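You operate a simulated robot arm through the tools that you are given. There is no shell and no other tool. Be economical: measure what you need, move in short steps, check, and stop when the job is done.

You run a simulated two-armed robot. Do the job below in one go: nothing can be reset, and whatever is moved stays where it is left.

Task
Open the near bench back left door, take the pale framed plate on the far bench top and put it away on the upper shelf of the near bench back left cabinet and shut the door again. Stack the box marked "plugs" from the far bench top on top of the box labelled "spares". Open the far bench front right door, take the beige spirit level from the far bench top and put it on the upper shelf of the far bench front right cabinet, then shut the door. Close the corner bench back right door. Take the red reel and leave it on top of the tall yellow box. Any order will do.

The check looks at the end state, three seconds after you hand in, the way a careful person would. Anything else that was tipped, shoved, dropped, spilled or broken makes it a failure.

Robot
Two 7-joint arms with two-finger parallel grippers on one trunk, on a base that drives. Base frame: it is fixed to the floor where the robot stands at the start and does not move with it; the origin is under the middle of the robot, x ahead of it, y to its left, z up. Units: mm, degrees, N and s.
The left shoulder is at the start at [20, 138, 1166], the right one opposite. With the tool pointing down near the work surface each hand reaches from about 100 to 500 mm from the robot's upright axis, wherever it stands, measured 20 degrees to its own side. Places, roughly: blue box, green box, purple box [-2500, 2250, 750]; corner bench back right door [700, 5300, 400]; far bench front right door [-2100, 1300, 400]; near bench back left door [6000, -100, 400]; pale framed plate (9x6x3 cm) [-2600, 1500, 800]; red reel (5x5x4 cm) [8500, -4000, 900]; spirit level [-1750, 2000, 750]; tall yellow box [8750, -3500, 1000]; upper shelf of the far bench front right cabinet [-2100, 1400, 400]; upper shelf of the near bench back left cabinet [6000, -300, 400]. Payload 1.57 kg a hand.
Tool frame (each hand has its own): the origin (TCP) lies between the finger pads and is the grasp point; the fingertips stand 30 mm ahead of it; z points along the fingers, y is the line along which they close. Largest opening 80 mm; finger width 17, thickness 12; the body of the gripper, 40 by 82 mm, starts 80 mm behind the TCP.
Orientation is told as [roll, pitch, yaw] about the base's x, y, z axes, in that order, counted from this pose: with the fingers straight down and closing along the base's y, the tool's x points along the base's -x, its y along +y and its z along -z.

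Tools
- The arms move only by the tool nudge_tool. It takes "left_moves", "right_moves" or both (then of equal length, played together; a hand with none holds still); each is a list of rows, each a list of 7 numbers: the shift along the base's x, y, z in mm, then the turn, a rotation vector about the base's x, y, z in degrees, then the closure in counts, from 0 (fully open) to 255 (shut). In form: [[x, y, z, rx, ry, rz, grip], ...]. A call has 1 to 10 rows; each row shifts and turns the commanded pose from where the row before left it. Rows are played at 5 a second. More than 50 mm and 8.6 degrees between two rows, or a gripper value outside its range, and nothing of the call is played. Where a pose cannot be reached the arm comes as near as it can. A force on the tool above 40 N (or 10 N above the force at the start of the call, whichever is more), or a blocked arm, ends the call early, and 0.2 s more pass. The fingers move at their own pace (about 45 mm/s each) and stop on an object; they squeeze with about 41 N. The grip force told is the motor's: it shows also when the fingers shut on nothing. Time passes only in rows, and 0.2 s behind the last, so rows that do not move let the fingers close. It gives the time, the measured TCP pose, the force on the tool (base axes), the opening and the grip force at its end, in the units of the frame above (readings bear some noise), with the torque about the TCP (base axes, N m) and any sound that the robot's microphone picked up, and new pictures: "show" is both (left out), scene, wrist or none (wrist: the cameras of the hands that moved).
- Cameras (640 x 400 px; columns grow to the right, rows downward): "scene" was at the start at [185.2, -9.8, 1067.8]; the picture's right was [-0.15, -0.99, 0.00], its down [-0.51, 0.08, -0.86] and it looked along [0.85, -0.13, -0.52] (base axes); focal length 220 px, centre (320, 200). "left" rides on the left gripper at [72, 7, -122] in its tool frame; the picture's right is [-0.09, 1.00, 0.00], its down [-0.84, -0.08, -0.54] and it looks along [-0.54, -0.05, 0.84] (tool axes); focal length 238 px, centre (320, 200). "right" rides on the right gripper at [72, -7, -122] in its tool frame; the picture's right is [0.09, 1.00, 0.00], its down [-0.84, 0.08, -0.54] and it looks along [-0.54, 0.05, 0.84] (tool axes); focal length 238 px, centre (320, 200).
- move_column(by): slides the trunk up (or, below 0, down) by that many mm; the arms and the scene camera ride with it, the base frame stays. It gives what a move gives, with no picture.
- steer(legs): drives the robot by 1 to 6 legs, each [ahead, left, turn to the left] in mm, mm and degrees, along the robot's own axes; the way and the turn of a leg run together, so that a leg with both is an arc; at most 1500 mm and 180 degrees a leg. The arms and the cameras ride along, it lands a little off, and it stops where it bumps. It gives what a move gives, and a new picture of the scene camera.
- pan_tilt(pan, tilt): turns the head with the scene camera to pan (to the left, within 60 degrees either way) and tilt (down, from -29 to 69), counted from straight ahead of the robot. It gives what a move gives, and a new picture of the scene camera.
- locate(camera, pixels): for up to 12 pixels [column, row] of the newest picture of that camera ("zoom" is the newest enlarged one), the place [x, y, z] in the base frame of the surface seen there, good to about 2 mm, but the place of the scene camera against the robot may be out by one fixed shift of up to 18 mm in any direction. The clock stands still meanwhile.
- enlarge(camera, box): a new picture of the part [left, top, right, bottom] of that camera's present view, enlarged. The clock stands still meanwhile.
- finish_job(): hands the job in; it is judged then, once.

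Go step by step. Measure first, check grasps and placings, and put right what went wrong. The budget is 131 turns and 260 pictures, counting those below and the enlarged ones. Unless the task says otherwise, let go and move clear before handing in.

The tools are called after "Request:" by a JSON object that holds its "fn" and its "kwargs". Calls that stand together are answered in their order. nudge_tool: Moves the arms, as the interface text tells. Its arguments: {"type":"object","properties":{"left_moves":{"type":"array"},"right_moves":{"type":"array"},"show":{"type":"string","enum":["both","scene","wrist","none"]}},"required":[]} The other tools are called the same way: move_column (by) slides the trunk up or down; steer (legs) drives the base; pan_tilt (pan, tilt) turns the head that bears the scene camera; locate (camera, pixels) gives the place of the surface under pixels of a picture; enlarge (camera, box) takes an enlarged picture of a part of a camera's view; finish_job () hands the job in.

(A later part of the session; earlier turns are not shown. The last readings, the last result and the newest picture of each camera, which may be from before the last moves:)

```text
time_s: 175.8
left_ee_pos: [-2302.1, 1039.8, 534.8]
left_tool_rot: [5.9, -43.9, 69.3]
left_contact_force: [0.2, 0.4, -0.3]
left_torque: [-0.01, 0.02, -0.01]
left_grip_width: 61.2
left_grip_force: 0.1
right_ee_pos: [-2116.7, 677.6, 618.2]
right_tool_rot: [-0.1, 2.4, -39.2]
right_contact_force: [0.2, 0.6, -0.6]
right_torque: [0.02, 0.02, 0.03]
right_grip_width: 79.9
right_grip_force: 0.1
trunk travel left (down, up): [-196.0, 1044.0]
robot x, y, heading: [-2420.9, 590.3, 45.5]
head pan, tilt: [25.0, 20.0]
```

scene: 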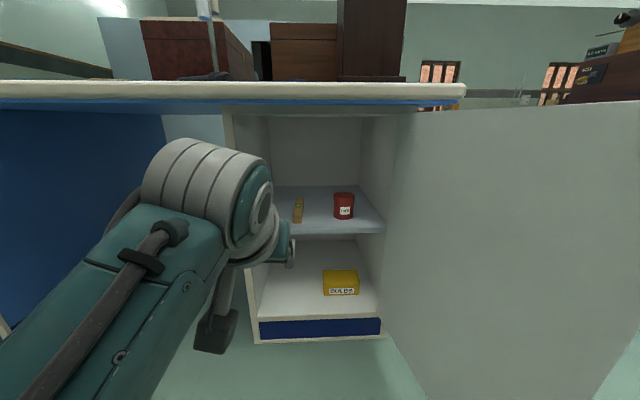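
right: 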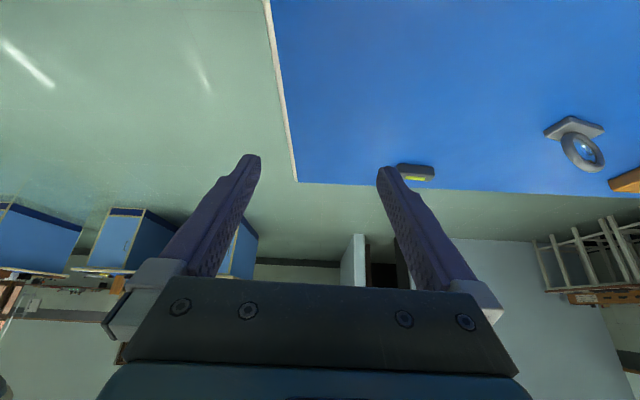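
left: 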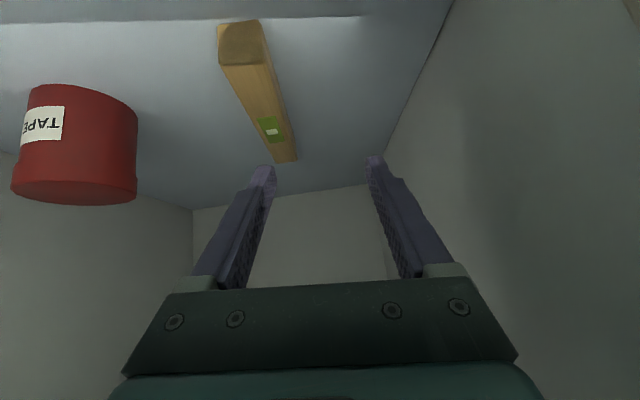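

The level sits on the shelf next to the tin (297,210). Now to shut the door: raise a bit, close the fist, and drive round to the door's outer side.

Request:
{"fn": "nudge_tool", "kwargs": {"left_moves": [[0, 0, 0, 0, 0, 0, 255], [0, 0, 0, 0, 0, 0, 255], [0, 0, 0, 0, 0, 0, 255]], "show": "none"}}

Request:
{"fn": "move_column", "kwargs": {"by": 85}}

Request:
{"fn": "steer", "kwargs": {"legs": [[-236, -401, 0], [597, -465, 0], [0, 0, 55.5], [287, -45, 0]]}}

Request:
{"fn": "pan_tilt", "kwargs": {"pan": 30, "tilt": 35}}

```text
time_s: 176.6
left_ee_pos: [-2302.2, 1039.8, 533.1]
left_tool_rot: [6.0, -44.0, 69.1]
left_contact_force: [0.1, -0.6, -1.0]
left_torque: [-0.01, -0.03, 0.0]
left_grip_width: 0.0
left_grip_force: 5.1
right_ee_pos: [-2117.6, 677.3, 616.8]
right_tool_rot: [-0.1, 2.4, -39.3]
right_contact_force: [-0.6, 0.3, 0.2]
right_torque: [-0.02, 0.01, -0.01]
right_grip_width: 80.1
right_grip_force: 0.1
trunk travel left (down, up): [-196.0, 1044.0]
robot x, y, heading: [-2414.5, 587.7, 45.2]
head pan, tilt: [25.0, 20.0]
```

```text
time_s: 177.8
left_ee_pos: [-2302.4, 1039.9, 617.7]
left_tool_rot: [6.1, -44.1, 69.1]
left_contact_force: [0.2, 0.8, -0.7]
left_torque: [-0.01, 0.01, -0.03]
left_grip_width: 0.0
left_grip_force: 21.8
right_ee_pos: [-2116.2, 677.0, 702.5]
right_tool_rot: [-0.1, 2.4, -39.1]
right_contact_force: [-0.2, 0.8, 0.5]
right_torque: [-0.01, 0.05, 0.0]
right_grip_width: 79.9
right_grip_force: 0.0
trunk travel left (down, up): [-281.0, 959.0]
robot x, y, heading: [-2414.9, 589.6, 45.5]
head pan, tilt: [25.0, 20.0]
```

```text
time_s: 188.4
left_ee_pos: [-1842.9, 880.6, 617.1]
left_tool_rot: [6.0, -43.9, 123.9]
left_contact_force: [0.1, -0.7, -0.8]
left_torque: [0.0, 0.03, 0.02]
left_grip_width: 0.1
left_grip_force: 20.6
right_ee_pos: [-1439.6, 821.2, 703.3]
right_tool_rot: [-0.2, 2.5, 15.6]
right_contact_force: [-0.2, 0.5, -0.1]
right_torque: [-0.03, 0.01, 0.03]
right_grip_width: 79.8
right_grip_force: 0.1
trunk travel left (down, up): [-281.0, 959.0]
robot x, y, heading: [-1547.8, 529.7, 100.4]
head pan, tilt: [25.0, 20.0]
```

scene: 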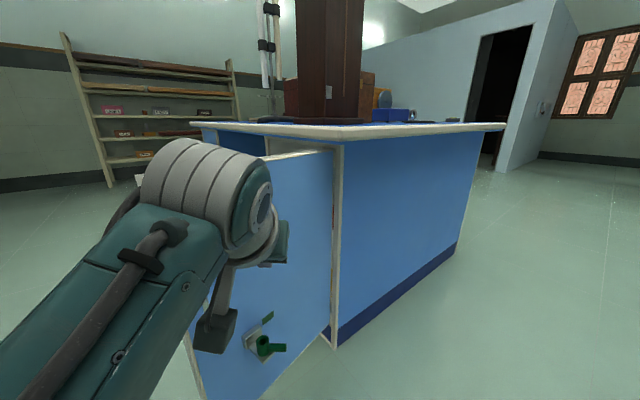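

```text
time_s: 189.1
left_ee_pos: [-1844.5, 879.5, 618.6]
left_tool_rot: [6.2, -44.0, 123.8]
left_contact_force: [0.1, 0.5, -0.2]
left_torque: [-0.01, 0.0, -0.02]
left_grip_width: 0.2
left_grip_force: 21.6
right_ee_pos: [-1440.5, 821.5, 703.2]
right_tool_rot: [-0.2, 2.4, 15.4]
right_contact_force: [0.1, -0.5, 0.5]
right_torque: [0.02, 0.01, -0.01]
right_grip_width: 79.8
right_grip_force: 0.0
trunk travel left (down, up): [-281.0, 959.0]
robot x, y, heading: [-1545.7, 525.1, 100.2]
head pan, tilt: [30.0, 35.0]
```

scene: 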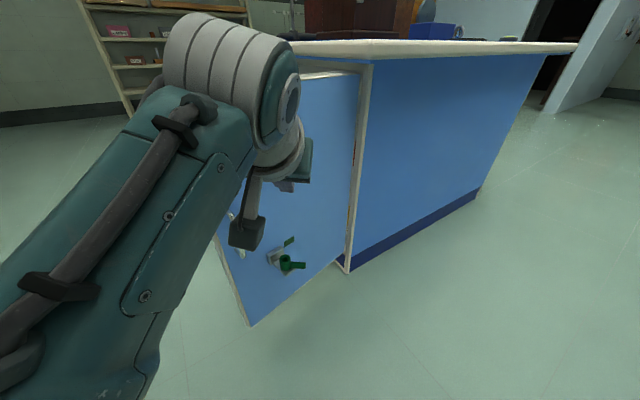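

I'll push the door's outer face with the fist, driving the base along the closing arc.

Request:
{"fn": "steer", "kwargs": {"legs": [[33, 79, 0], [55, 119, 0], [99, 84, 0], [126, 34, 0]]}}

```text
time_s: 192.9
left_ee_pos: [-2209.4, 1131.0, 618.2]
left_tool_rot: [6.1, -43.9, 123.6]
left_contact_force: [-1.1, -0.2, 0.0]
left_torque: [0.01, 0.01, 0.01]
left_grip_width: 0.2
left_grip_force: 21.5
right_ee_pos: [-1805.0, 1073.9, 703.7]
right_tool_rot: [-0.1, 2.3, 15.4]
right_contact_force: [-0.5, 0.2, -0.1]
right_torque: [-0.01, -0.01, 0.0]
right_grip_width: 79.9
right_grip_force: 0.1
trunk travel left (down, up): [-281.0, 959.0]
robot x, y, heading: [-1909.4, 775.8, 100.0]
head pan, tilt: [30.0, 35.0]
```

scene: 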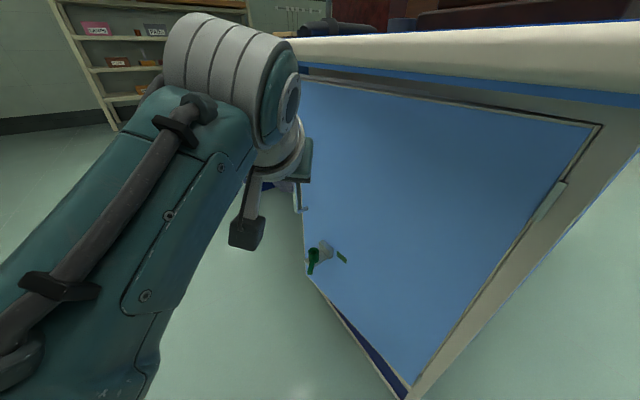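

The door is down to ~28°. I'll reposition in front and push it the rest of the way straight in.

Request:
{"fn": "steer", "kwargs": {"legs": [[-145, 423, 0], [0, 0, -57], [32, 129, 0]]}}

Request:
{"fn": "steer", "kwargs": {"legs": [[75, 43, 0], [66, 38, 0]]}}

```text
time_s: 199.0
left_ee_pos: [-2237.7, 1119.9, 619.2]
left_tool_rot: [6.2, -44.0, 66.8]
left_contact_force: [0.6, -0.2, 0.9]
left_torque: [0.0, 0.02, -0.01]
left_grip_width: 0.0
left_grip_force: 21.5
right_ee_pos: [-2066.0, 751.0, 703.2]
right_tool_rot: [-0.2, 2.4, -41.4]
right_contact_force: [0.4, -0.5, -0.3]
right_torque: [0.0, 0.05, 0.02]
right_grip_width: 79.9
right_grip_force: 0.1
trunk travel left (down, up): [-281.0, 959.0]
robot x, y, heading: [-2370.5, 674.1, 43.2]
head pan, tilt: [30.0, 35.0]
```

scene: 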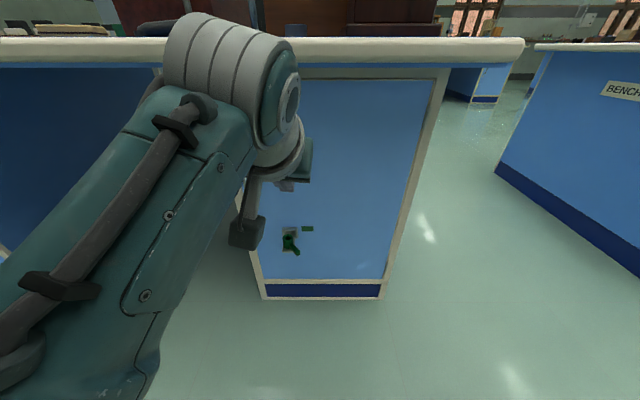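

```text
time_s: 200.8
left_ee_pos: [-2194.6, 1264.9, 618.2]
left_tool_rot: [6.3, -43.3, 66.9]
left_contact_force: [0.3, 0.2, 0.4]
left_torque: [0.02, 0.0, 0.0]
left_grip_width: 0.0
left_grip_force: 20.4
right_ee_pos: [-2021.2, 898.5, 702.1]
right_tool_rot: [0.1, 2.5, -41.5]
right_contact_force: [0.6, 0.4, 0.4]
right_torque: [-0.03, -0.03, 0.0]
right_grip_width: 80.2
right_grip_force: 0.1
trunk travel left (down, up): [-281.0, 959.0]
robot x, y, heading: [-2326.9, 822.7, 43.4]
head pan, tilt: [30.0, 35.0]
stopped in leg 2: the force on the tool passed its limit at 121 N (the readings are from after the stop); the commanded pose is now the measured one
```

scene: 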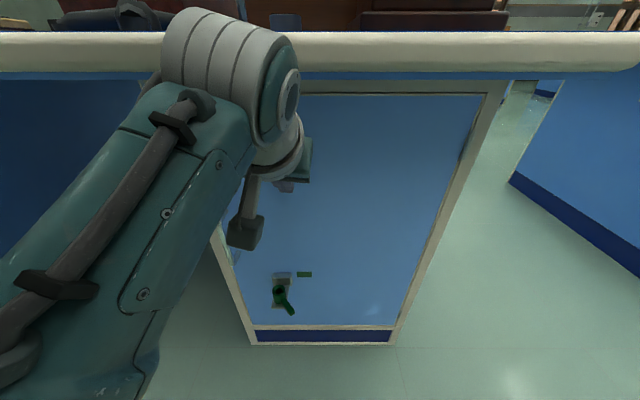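

The door is pushed shut. Next I'll pick the plate with the left hand: back off, raise the trunk, and face it.

Request:
{"fn": "steer", "kwargs": {"legs": [[-278, 217, 0], [0, 0, 30]]}}

Request:
{"fn": "move_column", "kwargs": {"by": 330}}

Request:
{"fn": "pan_tilt", "kwargs": {"pan": -15, "tilt": 40}}

```text
time_s: 204.5
left_ee_pos: [-2780.4, 1237.6, 619.4]
left_tool_rot: [6.1, -43.3, 96.8]
left_contact_force: [0.0, -0.1, -0.7]
left_torque: [0.01, -0.04, -0.02]
left_grip_width: 0.0
left_grip_force: 21.4
right_ee_pos: [-2449.3, 1004.6, 703.7]
right_tool_rot: [-0.1, 2.4, -11.5]
right_contact_force: [0.3, 0.3, 0.7]
right_torque: [0.02, 0.01, 0.0]
right_grip_width: 79.9
right_grip_force: 0.0
trunk travel left (down, up): [-281.0, 959.0]
robot x, y, heading: [-2673.0, 790.1, 73.2]
head pan, tilt: [30.0, 35.0]
```

scene: 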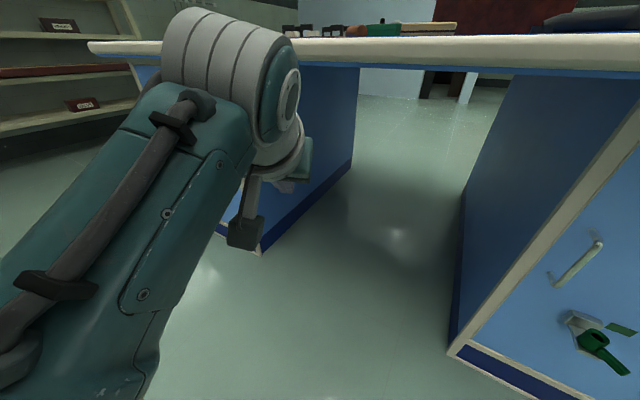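

```text
time_s: 207.8
left_ee_pos: [-2781.1, 1237.2, 948.1]
left_tool_rot: [6.2, -43.3, 96.9]
left_contact_force: [0.1, -0.2, -0.8]
left_torque: [0.01, -0.01, -0.02]
left_grip_width: 0.2
left_grip_force: 21.1
right_ee_pos: [-2449.6, 1006.0, 1032.5]
right_tool_rot: [0.0, 2.3, -11.5]
right_contact_force: [0.4, -0.6, 0.1]
right_torque: [-0.02, 0.0, -0.01]
right_grip_width: 79.8
right_grip_force: 0.0
trunk travel left (down, up): [-611.0, 629.0]
robot x, y, heading: [-2671.9, 788.3, 73.4]
head pan, tilt: [30.0, 35.0]
```

```text
time_s: 208.9
left_ee_pos: [-2781.1, 1236.9, 948.5]
left_tool_rot: [6.3, -43.3, 96.8]
left_contact_force: [-0.1, -0.6, 0.5]
left_torque: [-0.01, 0.01, 0.03]
left_grip_width: 0.2
left_grip_force: 21.5
right_ee_pos: [-2448.7, 1006.2, 1032.8]
right_tool_rot: [0.0, 2.4, -11.4]
right_contact_force: [0.2, 0.8, 0.4]
right_torque: [-0.01, -0.01, 0.01]
right_grip_width: 80.1
right_grip_force: 0.1
trunk travel left (down, up): [-611.0, 629.0]
robot x, y, heading: [-2672.5, 792.1, 73.4]
head pan, tilt: [-15.0, 40.0]
```

scene: 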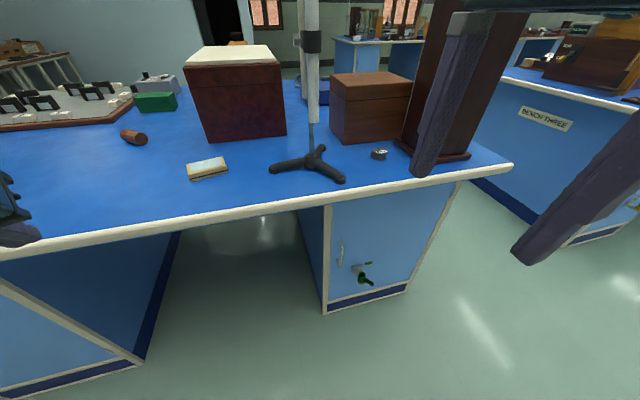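

Request:
{"fn": "enlarge", "kwargs": {"camera": "scene", "box": [80, 60, 300, 200]}}

Request:
{"fn": "locate", "kwargs": {"camera": "scene", "pixels": [[188, 166], [189, 177], [227, 170], [222, 158], [207, 165], [155, 97], [135, 97], [335, 215], [453, 190], [345, 230], [330, 300], [160, 85]]}}

```text
2.86 times, centred on (190, 130) of scene
```

zoom: 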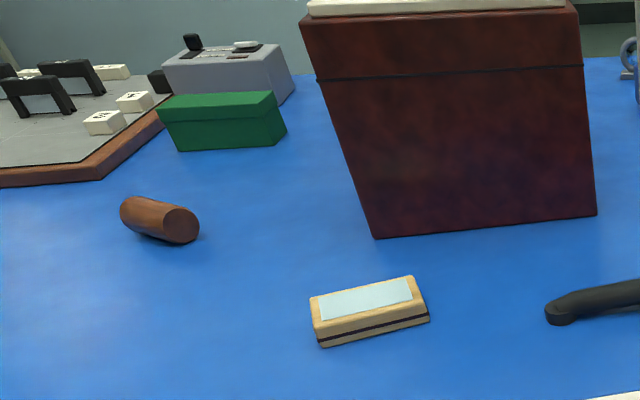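

```text
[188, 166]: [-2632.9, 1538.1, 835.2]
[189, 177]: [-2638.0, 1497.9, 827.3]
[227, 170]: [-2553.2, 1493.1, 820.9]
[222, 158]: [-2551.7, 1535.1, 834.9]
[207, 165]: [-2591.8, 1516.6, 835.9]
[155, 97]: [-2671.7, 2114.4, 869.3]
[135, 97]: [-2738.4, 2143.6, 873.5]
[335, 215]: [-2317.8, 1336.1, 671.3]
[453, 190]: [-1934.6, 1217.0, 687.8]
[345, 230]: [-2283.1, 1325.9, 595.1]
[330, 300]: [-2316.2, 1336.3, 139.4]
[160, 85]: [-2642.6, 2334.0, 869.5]
```

The far door reads flush again. The plate's long axis lies along x, centred near (-2592,1512). I'll take it with the right hand pointing +x (its free turning side) and drive into place for that.

Request:
{"fn": "steer", "kwargs": {"legs": [[199, 308, 0], [0, 0, 7]]}}

Request:
{"fn": "nudge_tool", "kwargs": {"right_moves": [[20, 38, 0, 0, 0, 4, 0], [20, 38, 0, -0.4, -7, 0, 0], [20, 38, 0, -0.4, -7, 0, 0], [20, 38, -10, -0.4, -7, 0, 0], [15, 30, -20, -0.4, -7, 0, 0], [5, 20, -20, -0.4, -7, 0, 0], [0, 10, -20, -0.4, -7, 0, 0]]}}

```text
time_s: 211.8
left_ee_pos: [-3073.1, 1499.4, 948.5]
left_tool_rot: [6.3, -43.3, 103.7]
left_contact_force: [0.8, 0.0, 0.5]
left_torque: [0.02, -0.02, -0.03]
left_grip_width: 0.0
left_grip_force: 21.6
right_ee_pos: [-2715.7, 1309.6, 1032.5]
right_tool_rot: [0.0, 2.4, -4.7]
right_contact_force: [-0.2, 0.9, 1.1]
right_torque: [0.01, -0.04, -0.03]
right_grip_width: 80.0
right_grip_force: 0.0
trunk travel left (down, up): [-611.0, 629.0]
robot x, y, heading: [-2913.8, 1067.5, 80.1]
head pan, tilt: [-15.0, 40.0]
```

scene: 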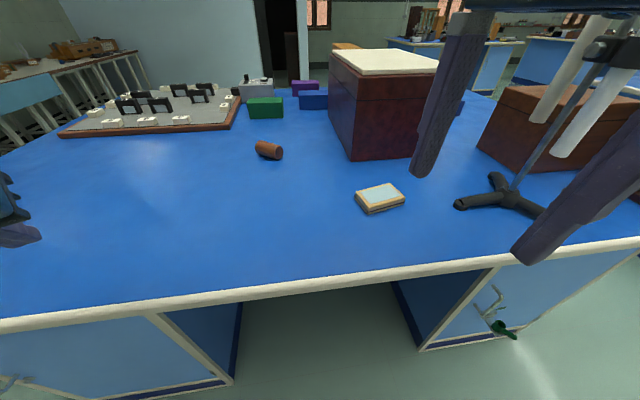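

```text
time_s: 213.4
left_ee_pos: [-3073.2, 1500.0, 948.1]
left_tool_rot: [6.3, -43.3, 103.7]
left_contact_force: [-1.4, 0.3, -0.6]
left_torque: [0.0, 0.03, -0.04]
left_grip_width: 0.1
left_grip_force: 21.3
right_ee_pos: [-2614.1, 1500.7, 977.9]
right_tool_rot: [-2.0, -36.2, 0.1]
right_contact_force: [-0.7, 0.8, -0.1]
right_torque: [-0.01, 0.02, 0.0]
right_grip_width: 80.0
right_grip_force: 0.0
right hand out of reach, approached as far as the arm can: row 6, 7
trunk travel left (down, up): [-611.0, 629.0]
robot x, y, heading: [-2909.1, 1070.4, 80.1]
head pan, tilt: [-15.0, 40.0]
```

scene: 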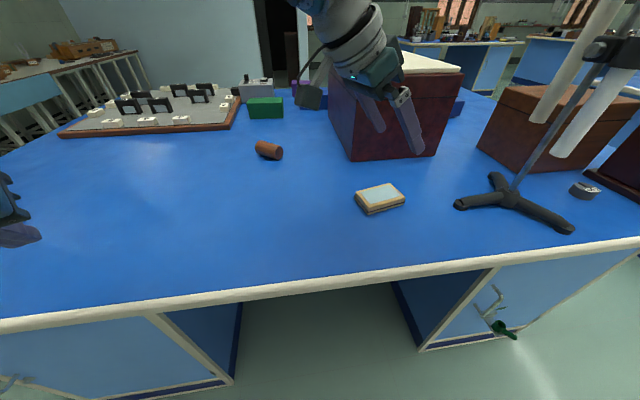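
right: 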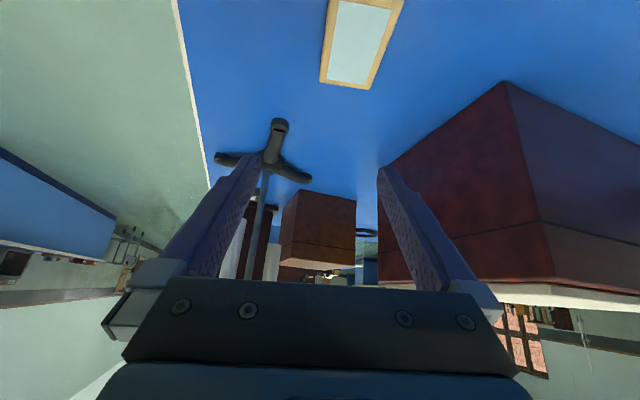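

The right hand is in attitude above the plate. Measuring the plate with the right wrist camera, and zooming on the three boxes for their labels.

Request:
{"fn": "locate", "kwargs": {"camera": "right", "pixels": [[322, 82], [369, 89], [345, 84], [402, 5], [333, 3], [365, 5], [300, 40]]}}

Request:
{"fn": "enlarge", "kwargs": {"camera": "scene", "box": [220, 60, 348, 140]}}

Request:
{"fn": "locate", "kwargs": {"camera": "scene", "pixels": [[265, 103], [248, 112], [283, 112], [300, 105], [327, 100], [305, 85], [292, 93], [318, 84], [432, 60], [350, 55]]}}

```text
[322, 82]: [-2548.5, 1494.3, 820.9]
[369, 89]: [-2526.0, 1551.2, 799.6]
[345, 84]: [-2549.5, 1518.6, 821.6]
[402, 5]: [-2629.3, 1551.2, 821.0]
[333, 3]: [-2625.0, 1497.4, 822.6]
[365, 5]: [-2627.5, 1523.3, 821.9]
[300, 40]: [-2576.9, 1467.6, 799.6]
```

```text
5.00 times, centred on (284, 100) of scene
```

zoom: 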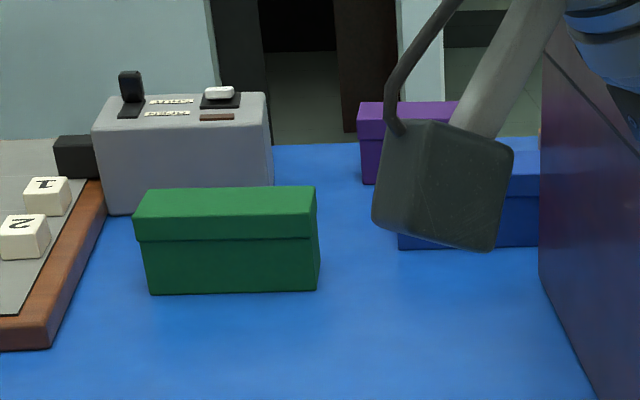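

```text
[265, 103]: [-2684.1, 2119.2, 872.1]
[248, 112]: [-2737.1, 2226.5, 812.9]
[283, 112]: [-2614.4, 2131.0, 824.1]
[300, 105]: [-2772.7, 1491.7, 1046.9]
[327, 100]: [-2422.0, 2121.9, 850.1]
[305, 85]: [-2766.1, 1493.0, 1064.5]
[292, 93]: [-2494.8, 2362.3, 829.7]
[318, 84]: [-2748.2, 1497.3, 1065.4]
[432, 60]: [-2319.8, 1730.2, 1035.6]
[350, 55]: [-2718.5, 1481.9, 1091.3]
```

Plate: top z 822, y 1494–1551, centre about (-2593,1523). Moving above it, lowering the trunk a bit, then descending.

Request:
{"fn": "move_column", "kwargs": {"by": -60}}

Request:
{"fn": "nudge_tool", "kwargs": {"right_moves": [[3, 11, -10, 0, 0, 0, 0], [4, 11, -20, 0, 0, 0, 0], [0, 0, -20, 0, 0, 0, 0], [0, 0, -8, 0, 0, 0, 0], [0, 0, 0, 0, 0, 0, 0]]}}

```text
time_s: 214.4
left_ee_pos: [-3073.3, 1499.3, 888.0]
left_tool_rot: [6.2, -43.3, 103.7]
left_contact_force: [0.3, 0.0, 0.4]
left_torque: [-0.02, 0.02, -0.03]
left_grip_width: 0.0
left_grip_force: 21.5
right_ee_pos: [-2613.8, 1500.8, 917.2]
right_tool_rot: [-2.0, -36.0, 0.0]
right_contact_force: [0.7, 0.3, 0.2]
right_torque: [-0.03, -0.01, 0.03]
right_grip_width: 80.0
right_grip_force: 0.1
trunk travel left (down, up): [-551.0, 689.0]
robot x, y, heading: [-2913.0, 1073.2, 80.2]
head pan, tilt: [-15.0, 40.0]
```

```text
time_s: 215.6
left_ee_pos: [-3072.6, 1499.4, 887.6]
left_tool_rot: [6.3, -43.3, 103.8]
left_contact_force: [0.4, 0.2, 0.5]
left_torque: [0.01, 0.01, -0.01]
left_grip_width: 0.0
left_grip_force: 21.2
right_ee_pos: [-2605.8, 1490.0, 877.6]
right_tool_rot: [-2.0, -36.1, 0.1]
right_contact_force: [0.5, 0.7, -0.3]
right_torque: [0.02, 0.0, -0.01]
right_grip_width: 80.0
right_grip_force: 0.0
right hand out of reach, approached as far as the arm can: row 1, 2, 4
trunk travel left (down, up): [-551.0, 689.0]
robot x, y, heading: [-2911.7, 1064.5, 80.0]
head pan, tilt: [-15.0, 40.0]
```

scene: 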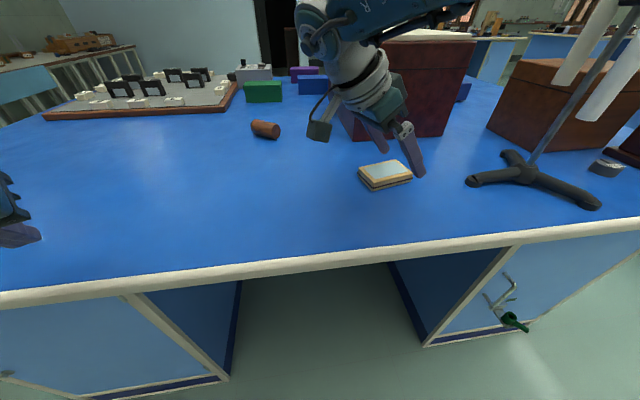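
right: 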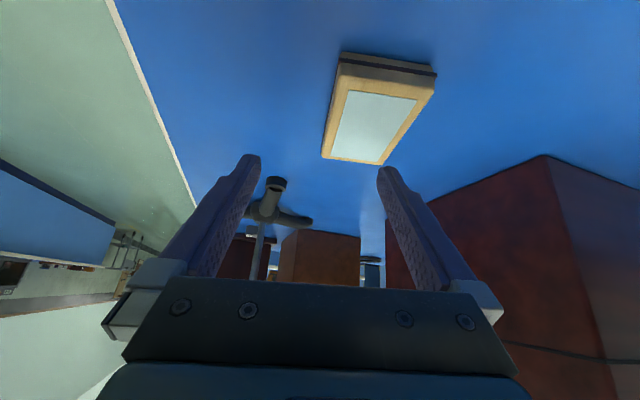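

Request:
{"fn": "steer", "kwargs": {"legs": [[35, 4, 0]]}}

Request:
{"fn": "nudge_tool", "kwargs": {"right_moves": [[0, 0, -18, 0, 0, 0, 0], [0, 0, 0, 0, 0, 0, 0]], "show": "wrist"}}

```text
time_s: 216.5
left_ee_pos: [-3070.9, 1535.0, 888.9]
left_tool_rot: [6.2, -43.3, 103.7]
left_contact_force: [-0.7, -0.3, 0.0]
left_torque: [0.02, -0.03, 0.04]
left_grip_width: 0.0
left_grip_force: 20.9
right_ee_pos: [-2602.4, 1525.2, 879.8]
right_tool_rot: [-2.1, -36.1, 0.0]
right_contact_force: [1.0, -0.1, 0.1]
right_torque: [0.0, 0.03, 0.0]
right_grip_width: 80.1
right_grip_force: 0.1
trunk travel left (down, up): [-551.0, 689.0]
robot x, y, heading: [-2909.0, 1106.0, 80.1]
head pan, tilt: [-15.0, 40.0]
```

scene: 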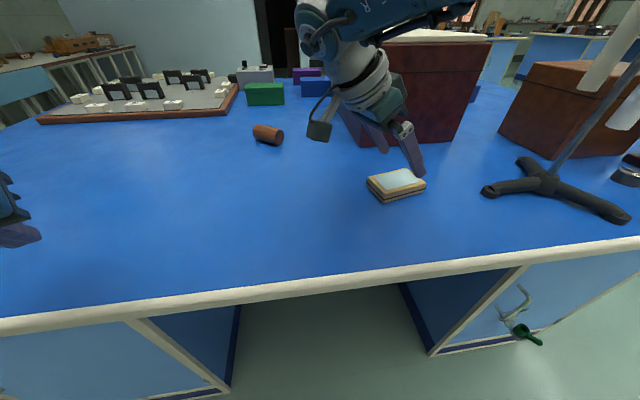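

```text
time_s: 217.1
left_ee_pos: [-3072.4, 1535.4, 888.0]
left_tool_rot: [6.4, -43.2, 103.6]
left_contact_force: [0.2, -0.6, -0.1]
left_torque: [0.0, -0.02, -0.03]
left_grip_width: 0.0
left_grip_force: 21.1
right_ee_pos: [-2601.0, 1520.2, 862.7]
right_tool_rot: [-2.1, -36.1, 0.0]
right_contact_force: [1.4, -0.2, 0.7]
right_torque: [-0.01, -0.01, 0.0]
right_grip_width: 79.9
right_grip_force: 0.0
right hand out of reach, approached as far as the arm can: row 1
trunk travel left (down, up): [-551.0, 689.0]
robot x, y, heading: [-2910.9, 1101.4, 80.4]
head pan, tilt: [-15.0, 40.0]
```

right: 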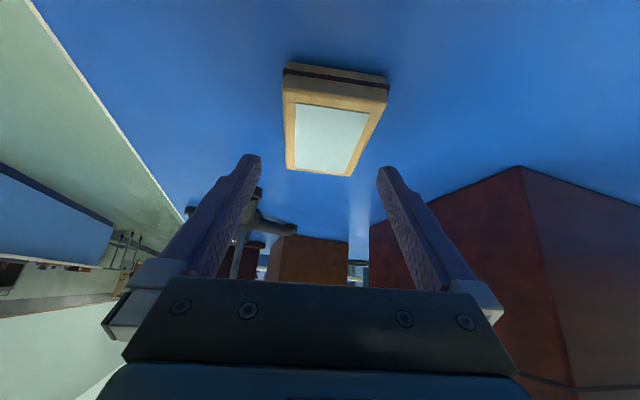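

Request:
{"fn": "locate", "kwargs": {"camera": "right", "pixels": [[287, 105], [383, 112], [291, 165], [347, 173], [288, 140], [365, 145], [335, 100]]}}

```text
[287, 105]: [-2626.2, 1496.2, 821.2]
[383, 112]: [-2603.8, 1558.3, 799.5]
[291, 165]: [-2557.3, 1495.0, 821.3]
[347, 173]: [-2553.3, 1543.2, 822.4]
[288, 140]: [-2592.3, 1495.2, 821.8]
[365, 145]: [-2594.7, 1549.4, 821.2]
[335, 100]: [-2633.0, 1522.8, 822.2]
```

Plate spans y 1495–1551; aligned. Descend 30 and close.

Request:
{"fn": "nudge_tool", "kwargs": {"right_moves": [[-3, 2, -12, 0, 0, 0, 0], [-3, 2, -12, 0, 0, 0, 0], [0, 1, -6, 0, 0, 0, 0], [0, 0, 0, 0, 0, 0, 0], [0, 0, 0, 0, 0, 0, 255], [0, 0, 0, 0, 0, 0, 255], [0, 0, 0, 0, 0, 0, 255], [0, 0, 0, 0, 0, 0, 255]], "show": "wrist"}}

```text
time_s: 218.9
left_ee_pos: [-3071.4, 1533.9, 887.6]
left_tool_rot: [6.2, -43.3, 103.7]
left_contact_force: [0.8, -0.4, -0.3]
left_torque: [0.01, 0.0, 0.02]
left_grip_width: 0.0
left_grip_force: 21.3
right_ee_pos: [-2606.3, 1510.8, 836.8]
right_tool_rot: [-2.1, -36.1, 0.0]
right_contact_force: [0.3, -0.5, -0.2]
right_torque: [-0.01, 0.01, 0.01]
right_grip_width: 57.2
right_grip_force: 37.7
right hand out of reach, approached as far as the arm can: row 1, 2
trunk travel left (down, up): [-551.0, 689.0]
robot x, y, heading: [-2909.7, 1104.0, 79.9]
head pan, tilt: [-15.0, 40.0]
```

right: 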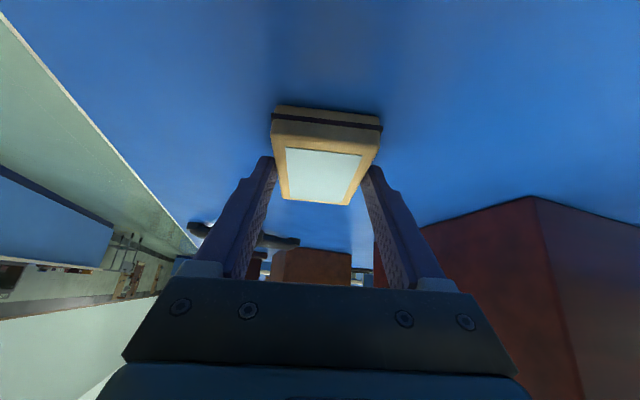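

Gripped at 57 mm. I'll lift with the trunk, back away, and go round through the gap to the back of the far bench.

Request:
{"fn": "move_column", "kwargs": {"by": 200}}

Request:
{"fn": "steer", "kwargs": {"legs": [[-420, 0, 0], [0, 0, -7], [0, -1500, 0], [1500, -30, 0], [1010, 0, 0], [0, 0, 180]]}}

Request:
{"fn": "pan_tilt", "kwargs": {"pan": -40, "tilt": 20}}

```text
time_s: 221.0
left_ee_pos: [-3073.1, 1534.8, 1088.1]
left_tool_rot: [6.2, -43.2, 103.7]
left_contact_force: [0.2, 0.9, -0.4]
left_torque: [0.02, -0.05, 0.02]
left_grip_width: 0.0
left_grip_force: 21.0
right_ee_pos: [-2606.3, 1510.5, 1037.2]
right_tool_rot: [-2.1, -36.0, 0.0]
right_contact_force: [0.1, -0.2, -1.0]
right_torque: [-0.01, 0.06, -0.02]
right_grip_width: 57.3
right_grip_force: 41.2
trunk travel left (down, up): [-751.0, 489.0]
robot x, y, heading: [-2907.4, 1098.9, 80.3]
head pan, tilt: [-15.0, 40.0]
```

```text
refused: leg 4 is longer than a leg can be; nothing moved
```

```text
time_s: 221.9
left_ee_pos: [-3071.5, 1535.1, 1088.5]
left_tool_rot: [6.2, -43.3, 103.6]
left_contact_force: [-0.3, -0.2, 0.2]
left_torque: [0.04, -0.03, 0.0]
left_grip_width: 0.0
left_grip_force: 21.4
right_ee_pos: [-2606.4, 1511.2, 1037.0]
right_tool_rot: [-2.2, -36.2, 0.1]
right_contact_force: [0.7, 1.2, -1.0]
right_torque: [-0.01, 0.03, -0.02]
right_grip_width: 57.1
right_grip_force: 41.0
trunk travel left (down, up): [-751.0, 489.0]
robot x, y, heading: [-2910.5, 1102.4, 80.1]
head pan, tilt: [-40.0, 20.0]
```

scene: 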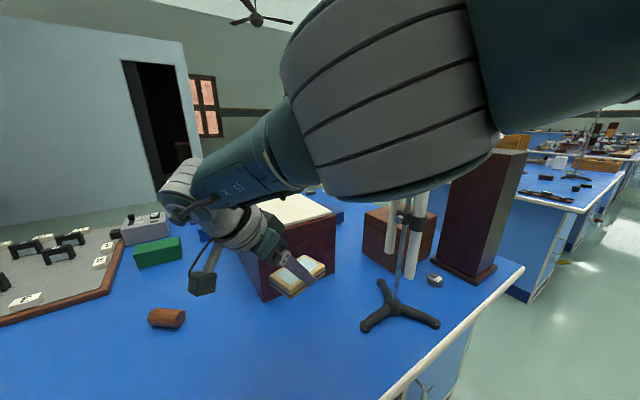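

Plate is held. Backing out along the clear path.

Request:
{"fn": "steer", "kwargs": {"legs": [[-420, 0, 0], [0, 0, -7], [0, -1490, 0], [1490, -30, 0], [1010, 0, 0], [0, 0, 180]]}}

Request:
{"fn": "pan_tilt", "kwargs": {"pan": -45, "tilt": 20}}

```text
time_s: 251.3
left_ee_pos: [-711.9, 2215.9, 1087.8]
left_tool_rot: [6.4, -43.3, -82.1]
left_contact_force: [-0.2, 0.6, 0.5]
left_torque: [0.01, -0.01, 0.01]
left_grip_width: 0.0
left_grip_force: 21.6
right_ee_pos: [-1172.7, 2283.0, 1035.6]
right_tool_rot: [-2.0, -36.1, 174.4]
right_contact_force: [-0.2, -0.1, -1.0]
right_torque: [-0.01, -0.05, -0.02]
right_grip_width: 57.2
right_grip_force: 41.0
trunk travel left (down, up): [-751.0, 489.0]
robot x, y, heading: [-829.3, 2663.0, -105.8]
head pan, tilt: [-40.0, 20.0]
```

scene: 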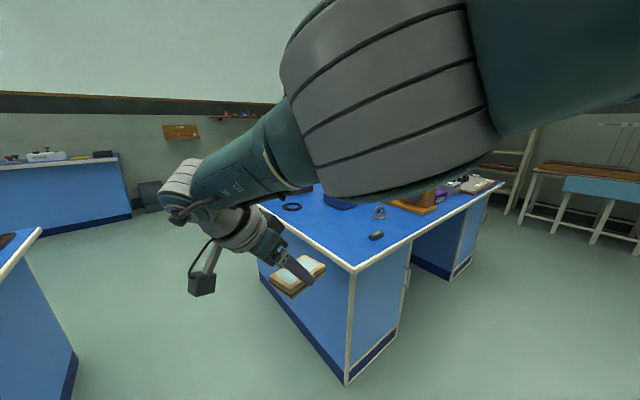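

```text
time_s: 251.9
left_ee_pos: [-711.8, 2215.6, 1088.4]
left_tool_rot: [6.3, -43.3, -82.0]
left_contact_force: [0.3, -0.5, 0.3]
left_torque: [0.01, 0.04, 0.04]
left_grip_width: 0.0
left_grip_force: 21.0
right_ee_pos: [-1173.0, 2283.2, 1036.1]
right_tool_rot: [-2.1, -36.1, 174.5]
right_contact_force: [-0.1, -1.5, -1.6]
right_torque: [-0.01, -0.08, 0.02]
right_grip_width: 57.2
right_grip_force: 41.1
trunk travel left (down, up): [-751.0, 489.0]
robot x, y, heading: [-832.0, 2657.7, -105.4]
head pan, tilt: [-45.0, 20.0]
```

scene: 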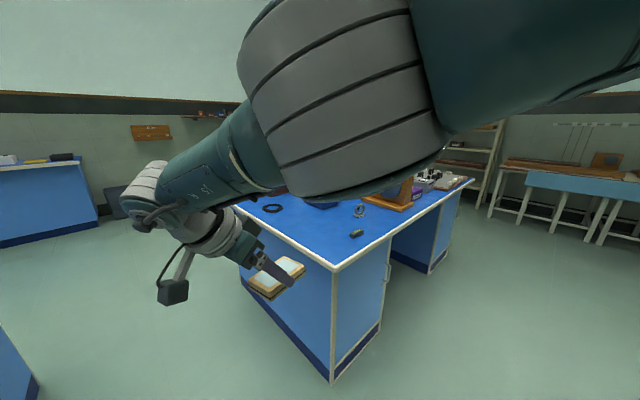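

I'll strafe right along the back of the bench to the boxes.

Request:
{"fn": "steer", "kwargs": {"legs": [[0, -1480, -1]]}}

Request:
{"fn": "pan_tilt", "kwargs": {"pan": 5, "tilt": 35}}

Request:
{"fn": "enlarge", "kwargs": {"camera": "scene", "box": [200, 100, 440, 250]}}

```text
time_s: 259.2
left_ee_pos: [-2137.4, 2624.7, 1087.6]
left_tool_rot: [6.3, -43.3, -83.6]
left_contact_force: [0.6, 0.8, 0.1]
left_torque: [-0.02, -0.03, 0.02]
left_grip_width: 0.0
left_grip_force: 21.3
right_ee_pos: [-2596.0, 2707.4, 1036.7]
right_tool_rot: [-2.1, -36.1, 172.8]
right_contact_force: [0.4, 0.1, -2.7]
right_torque: [0.0, -0.04, 0.04]
right_grip_width: 57.5
right_grip_force: 41.5
trunk travel left (down, up): [-751.0, 489.0]
robot x, y, heading: [-2245.1, 3075.9, -107.0]
head pan, tilt: [-45.0, 20.0]
```

scene: 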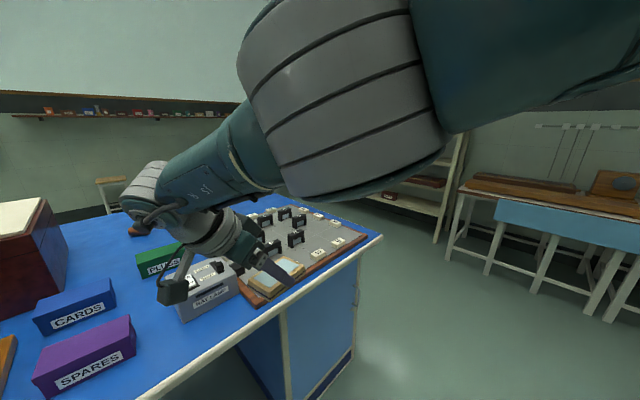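

```text
time_s: 260.4
left_ee_pos: [-2135.9, 2625.1, 1088.1]
left_tool_rot: [6.3, -43.3, -83.5]
left_contact_force: [-0.7, 0.3, 0.2]
left_torque: [-0.03, -0.01, 0.01]
left_grip_width: 0.1
left_grip_force: 21.7
right_ee_pos: [-2595.6, 2706.3, 1036.5]
right_tool_rot: [-2.2, -36.1, 172.7]
right_contact_force: [-0.9, 0.6, -2.2]
right_torque: [0.0, -0.04, 0.03]
right_grip_width: 57.2
right_grip_force: 41.3
trunk travel left (down, up): [-751.0, 489.0]
robot x, y, heading: [-2243.1, 3077.7, -107.0]
head pan, tilt: [5.0, 35.0]
```

scene: 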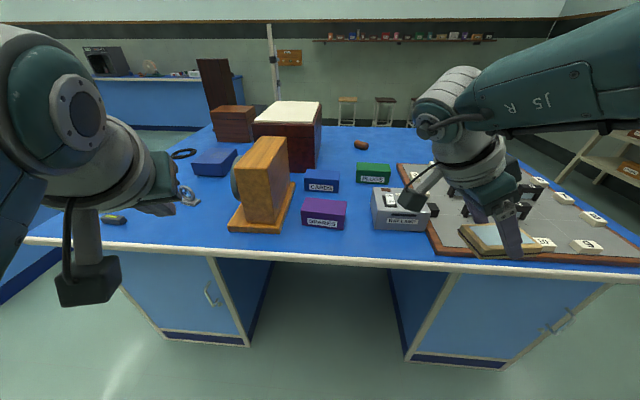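

```text
2.67 times, centred on (320, 175) of scene
```

zoom: 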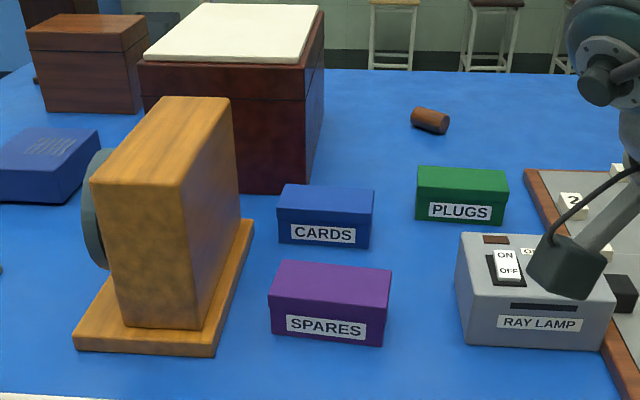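

"PLUGS" is the green box and "SPARES" the purple one. Measuring them.

Request:
{"fn": "locate", "kwargs": {"camera": "zoom", "pixels": [[420, 196], [505, 202], [508, 172], [420, 168], [462, 183], [270, 290], [385, 305], [388, 270], [288, 263], [330, 282], [372, 192], [470, 240]]}}

Request:
{"fn": "locate", "kwargs": {"camera": "scene", "pixels": [[340, 262], [300, 255], [375, 225], [430, 225], [250, 222], [345, 240]]}}

```text
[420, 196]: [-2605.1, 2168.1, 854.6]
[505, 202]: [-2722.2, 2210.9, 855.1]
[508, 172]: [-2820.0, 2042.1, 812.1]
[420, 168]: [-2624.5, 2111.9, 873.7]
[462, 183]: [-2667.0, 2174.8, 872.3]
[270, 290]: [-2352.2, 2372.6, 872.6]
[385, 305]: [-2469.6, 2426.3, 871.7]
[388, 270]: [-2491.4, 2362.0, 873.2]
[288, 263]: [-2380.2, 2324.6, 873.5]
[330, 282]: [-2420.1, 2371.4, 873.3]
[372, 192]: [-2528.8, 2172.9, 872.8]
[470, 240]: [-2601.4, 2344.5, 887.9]
```

```text
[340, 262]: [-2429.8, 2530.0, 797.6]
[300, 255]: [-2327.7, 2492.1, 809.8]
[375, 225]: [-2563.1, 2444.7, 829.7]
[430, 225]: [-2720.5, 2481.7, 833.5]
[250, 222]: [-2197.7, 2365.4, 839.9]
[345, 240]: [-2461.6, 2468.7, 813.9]
```

Green centre ≈ (-2674,2161), 418 mm from the back edge; purple top centre ≈ (-2423,2371). Reaching green is hard, so I'll check how wide the kneehole here is so the base can go partly under.

Request:
{"fn": "locate", "kwargs": {"camera": "scene", "pixels": [[247, 346], [406, 362], [272, 275], [386, 268], [330, 300], [245, 262], [455, 272], [340, 268]]}}

Request:
{"fn": "pan_tilt", "kwargs": {"pan": 0, "tilt": 69}}

```text
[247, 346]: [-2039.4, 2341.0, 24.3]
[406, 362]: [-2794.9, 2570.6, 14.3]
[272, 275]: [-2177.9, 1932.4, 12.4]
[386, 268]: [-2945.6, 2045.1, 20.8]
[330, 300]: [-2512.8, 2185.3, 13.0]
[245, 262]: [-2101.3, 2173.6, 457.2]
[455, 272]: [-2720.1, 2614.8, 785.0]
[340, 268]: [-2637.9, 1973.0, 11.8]
```

```text
time_s: 261.4
left_ee_pos: [-2137.5, 2624.2, 1088.6]
left_tool_rot: [6.3, -43.2, -83.5]
left_contact_force: [0.1, 1.1, 0.2]
left_torque: [0.0, -0.01, 0.03]
left_grip_width: 0.0
left_grip_force: 21.5
right_ee_pos: [-2597.3, 2706.1, 1036.1]
right_tool_rot: [-2.1, -36.1, 172.8]
right_contact_force: [0.0, 0.1, -0.4]
right_torque: [-0.04, -0.05, -0.02]
right_grip_width: 57.4
right_grip_force: 41.4
trunk travel left (down, up): [-751.0, 489.0]
robot x, y, heading: [-2242.8, 3071.4, -107.2]
head pan, tilt: [0.0, 68.8]
```

scene: 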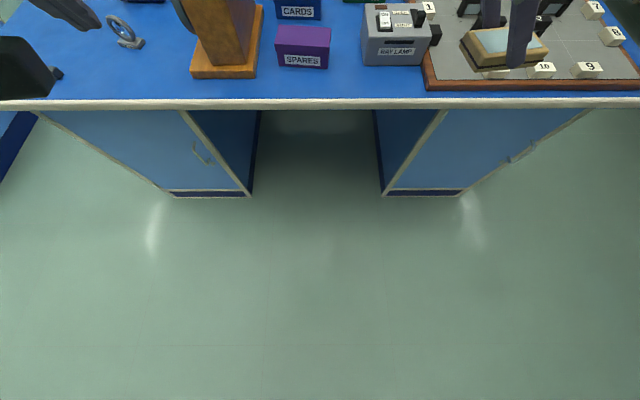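

Kneehole is 790 mm wide, centred near (-2417,2456), so the base can tuck in. First I'll move the plate hand up and back and turn the left hand straight down.

Request:
{"fn": "nudge_tool", "kwargs": {"left_moves": [[0, 8, 10, 7.1, 0.8, 0, 0], [0, 8, 10, 7.1, 0.8, 0, 0], [0, 0, 0, 7.1, 0.8, 0, 0], [0, 0, 0, 7.1, 0.8, 0, 0], [0, 0, 0, 7.1, 0.8, 0, 0], [0, 0, 0, 7.1, 0.8, 0, 0]], "right_moves": [[-6, 20, 30, 0, 0, 0, 255], [-6, 20, 30, 0, 0, 0, 255], [-6, 20, 30, 0, 0, 0, 255], [-6, 20, 30, 0, 0, 0, 255], [-6, 20, 30, 0, 0, 0, 255], [0, 0, 0, 0, 0, 0, 255]], "show": "none"}}

Request:
{"fn": "nudge_tool", "kwargs": {"left_moves": [[0, 0, 0, 0, 0, 8.4, 0], [0, 0, 0, 0, 0, 8.4, 0], [0, 0, 0, 0, 0, 8.4, 0], [0, 0, 0, 0, 0, 8.4, 0], [0, 0, 0, 0, 0, 8.4, 0], [0, 0, 0, 0, 0, 8.4, 0], [0, 0, 0, 0, 0, 8.4, 0], [0, 0, 0, 0, 0, 0, 0]], "show": "none"}}

Request:
{"fn": "pan_tilt", "kwargs": {"pan": 0, "tilt": 40}}

```text
time_s: 262.8
left_ee_pos: [-2137.7, 2641.1, 1108.3]
left_tool_rot: [6.4, -0.2, -83.4]
left_contact_force: [-0.5, -0.4, -0.3]
left_torque: [-0.02, -0.02, -0.01]
left_grip_width: 79.9
left_grip_force: 0.1
right_ee_pos: [-2625.1, 2806.4, 1186.8]
right_tool_rot: [-2.2, -36.0, 172.6]
right_contact_force: [-0.1, -0.4, -1.6]
right_torque: [0.01, -0.03, 0.0]
right_grip_width: 57.3
right_grip_force: 40.8
trunk travel left (down, up): [-751.0, 489.0]
robot x, y, heading: [-2241.1, 3073.1, -107.3]
head pan, tilt: [0.0, 68.8]
```

```text
time_s: 264.6
left_ee_pos: [-2138.2, 2641.5, 1108.3]
left_tool_rot: [6.3, -0.5, -24.7]
left_contact_force: [-0.3, 0.4, -0.9]
left_torque: [0.01, -0.01, -0.01]
left_grip_width: 79.7
left_grip_force: 0.1
right_ee_pos: [-2625.5, 2807.8, 1187.9]
right_tool_rot: [-2.1, -36.1, 172.8]
right_contact_force: [-0.2, 0.6, -1.4]
right_torque: [-0.04, -0.02, 0.0]
right_grip_width: 57.6
right_grip_force: 40.6
trunk travel left (down, up): [-751.0, 489.0]
robot x, y, heading: [-2243.7, 3072.9, -107.4]
head pan, tilt: [0.0, 68.8]
```

```text
time_s: 265.5
left_ee_pos: [-2138.4, 2641.0, 1109.4]
left_tool_rot: [6.4, -0.5, -24.7]
left_contact_force: [-0.2, 0.2, -0.4]
left_torque: [-0.03, 0.03, 0.03]
left_grip_width: 80.1
left_grip_force: 0.0
right_ee_pos: [-2626.2, 2807.3, 1187.9]
right_tool_rot: [-2.2, -36.2, 172.8]
right_contact_force: [0.8, -0.3, -2.0]
right_torque: [-0.03, -0.05, 0.0]
right_grip_width: 57.5
right_grip_force: 41.3
trunk travel left (down, up): [-751.0, 489.0]
robot x, y, heading: [-2242.8, 3073.5, -107.3]
head pan, tilt: [0.0, 40.0]
```

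scene: 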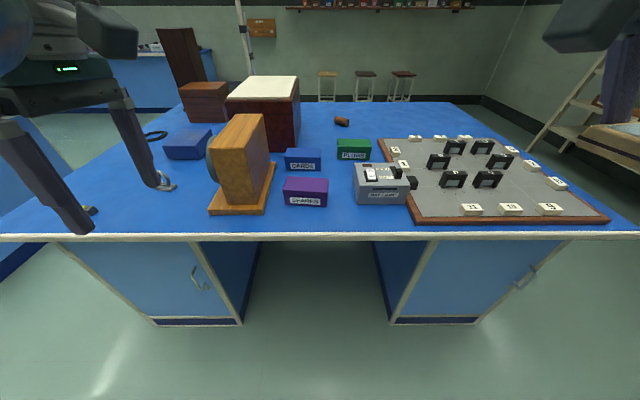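

Both hands are set well above everything. I'll ease the base forward into the kneehole.

Request:
{"fn": "steer", "kwargs": {"legs": [[300, -60, 0], [60, 0, 0]]}}

Request:
{"fn": "steer", "kwargs": {"legs": [[0, 0, -45]]}}

```text
time_s: 268.2
left_ee_pos: [-2303.8, 2315.5, 1109.3]
left_tool_rot: [6.4, -0.4, -25.0]
left_contact_force: [0.3, 0.0, 0.1]
left_torque: [0.0, 0.03, -0.03]
left_grip_width: 79.9
left_grip_force: 0.0
right_ee_pos: [-2791.0, 2480.9, 1186.2]
right_tool_rot: [-2.1, -36.1, 172.6]
right_contact_force: [-0.4, -0.6, -2.1]
right_torque: [-0.03, -0.01, -0.02]
right_grip_width: 57.3
right_grip_force: 41.1
trunk travel left (down, up): [-751.0, 489.0]
robot x, y, heading: [-2407.3, 2746.3, -107.2]
head pan, tilt: [0.0, 40.0]
```

scene: 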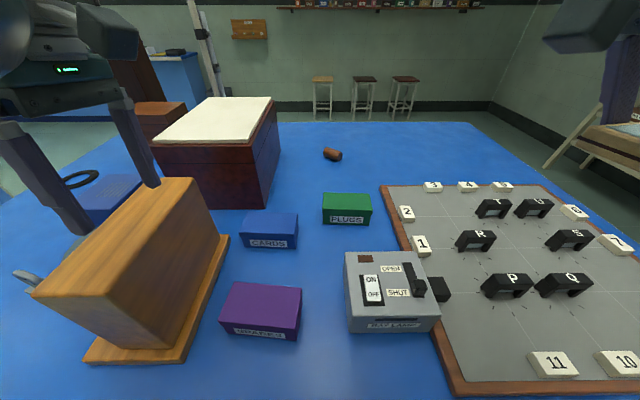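

```text
time_s: 270.6
left_ee_pos: [-2641.5, 2369.2, 1108.8]
left_tool_rot: [6.4, -0.5, -70.4]
left_contact_force: [-0.4, 0.5, -0.1]
left_torque: [0.01, 0.02, 0.02]
left_grip_width: 79.7
left_grip_force: 0.0
right_ee_pos: [-2865.8, 2833.9, 1186.9]
right_tool_rot: [-2.1, -36.0, 127.3]
right_contact_force: [-0.1, -0.3, -2.6]
right_torque: [0.0, -0.01, -0.01]
right_grip_width: 57.2
right_grip_force: 40.9
trunk travel left (down, up): [-751.0, 489.0]
robot x, y, heading: [-2408.1, 2748.3, -153.1]
head pan, tilt: [0.0, 40.0]
```

scene: 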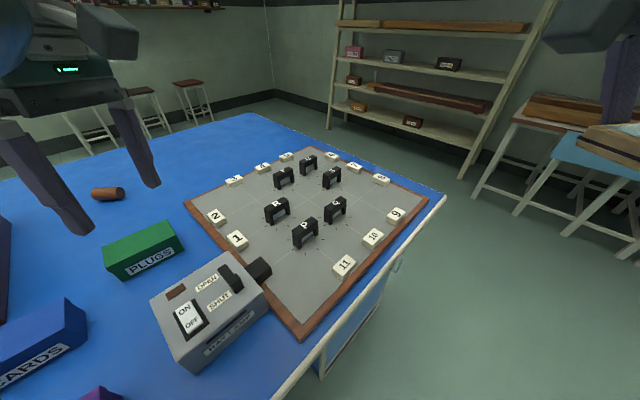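

No bump; the axis is 221 mm from the edge. I'll move the left hand toward above the green box, turning to yaw ≈ -20°.

Request:
{"fn": "nudge_tool", "kwargs": {"left_moves": [[-7, -42, 0, 0, 0, 8.4, 0], [-7, -42, 0, 0, 0, 8.4, 0], [-7, -42, 0, 0, 0, 8.4, 0], [-7, -42, 0, 0, 0, 8.4, 0], [-5, -40, 0, 0, 0, 8.4, 0], [0, 0, 0, 0, 0, 8.4, 0], [0, 0, 0, 0, 0, 0, 0]]}}

Request:
{"fn": "locate", "kwargs": {"camera": "scene", "pixels": [[104, 251], [120, 279], [183, 249], [166, 222], [145, 240], [220, 300]]}}

```text
time_s: 272.2
left_ee_pos: [-2623.9, 2233.3, 1114.8]
left_tool_rot: [6.3, -0.5, -19.8]
left_contact_force: [-0.5, -0.1, -0.1]
left_torque: [-0.01, 0.04, 0.01]
left_grip_width: 80.0
left_grip_force: 0.1
left hand out of reach, approached as far as the arm can: row 3, 4, 5
right_ee_pos: [-2865.1, 2833.9, 1187.3]
right_tool_rot: [-2.1, -36.1, 127.2]
right_contact_force: [-0.4, -0.4, -1.5]
right_torque: [0.0, -0.03, 0.0]
right_grip_width: 57.3
right_grip_force: 40.9
trunk travel left (down, up): [-751.0, 489.0]
robot x, y, heading: [-2404.4, 2746.9, -152.5]
head pan, tilt: [0.0, 40.0]
```

scene: 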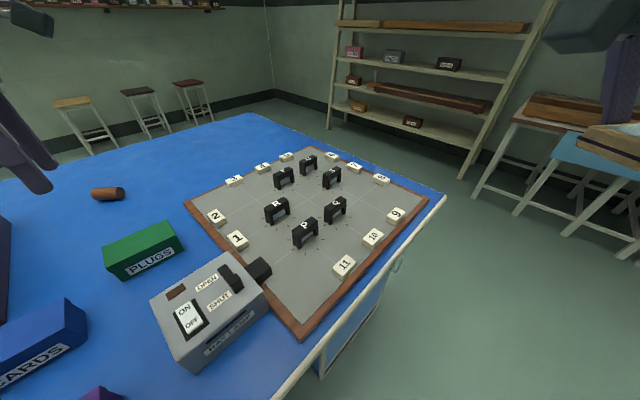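
left: 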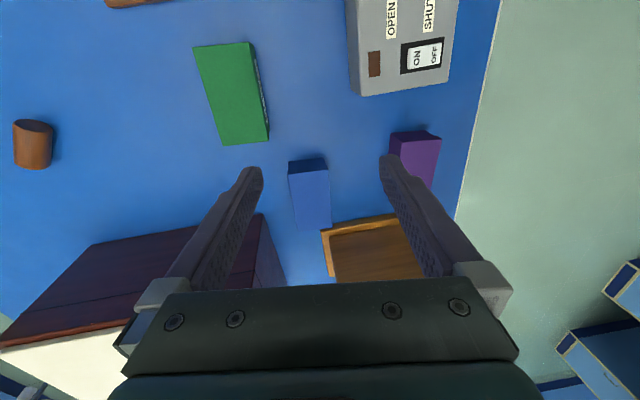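

```text
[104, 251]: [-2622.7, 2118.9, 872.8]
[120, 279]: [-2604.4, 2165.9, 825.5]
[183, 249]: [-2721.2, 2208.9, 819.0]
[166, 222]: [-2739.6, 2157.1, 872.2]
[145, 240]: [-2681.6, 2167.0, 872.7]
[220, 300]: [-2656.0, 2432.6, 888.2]
```

Request:
{"fn": "locate", "kwargs": {"camera": "left", "pixels": [[197, 50], [247, 46], [265, 135], [225, 143], [233, 95], [405, 135], [438, 142], [290, 175], [326, 172]]}}

Request:
{"fn": "steer", "kwargs": {"legs": [[40, -30, 0]]}}

```text
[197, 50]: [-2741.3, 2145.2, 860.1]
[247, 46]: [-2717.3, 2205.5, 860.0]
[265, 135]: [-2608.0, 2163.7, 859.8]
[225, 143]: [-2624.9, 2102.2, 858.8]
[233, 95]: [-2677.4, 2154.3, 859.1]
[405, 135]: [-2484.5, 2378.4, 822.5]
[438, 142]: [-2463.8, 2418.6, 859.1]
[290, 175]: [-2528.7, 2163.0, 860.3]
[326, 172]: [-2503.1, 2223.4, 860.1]
```

```text
time_s: 273.2
left_ee_pos: [-2672.4, 2242.6, 1115.1]
left_tool_rot: [6.3, -0.5, -19.9]
left_contact_force: [0.5, 0.7, 0.3]
left_torque: [-0.04, 0.01, 0.0]
left_grip_width: 79.8
left_grip_force: 0.1
right_ee_pos: [-2914.4, 2842.5, 1186.4]
right_tool_rot: [-2.0, -36.1, 127.3]
right_contact_force: [-0.1, 0.1, -1.3]
right_torque: [-0.03, -0.02, -0.01]
right_grip_width: 57.5
right_grip_force: 41.3
trunk travel left (down, up): [-751.0, 489.0]
robot x, y, heading: [-2459.0, 2757.8, -152.9]
head pan, tilt: [0.0, 40.0]
```

scene: 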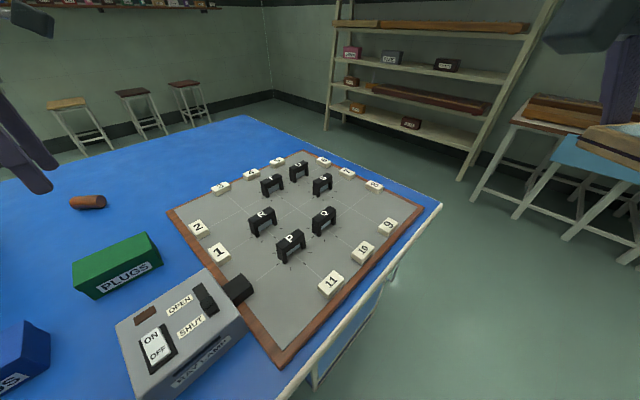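

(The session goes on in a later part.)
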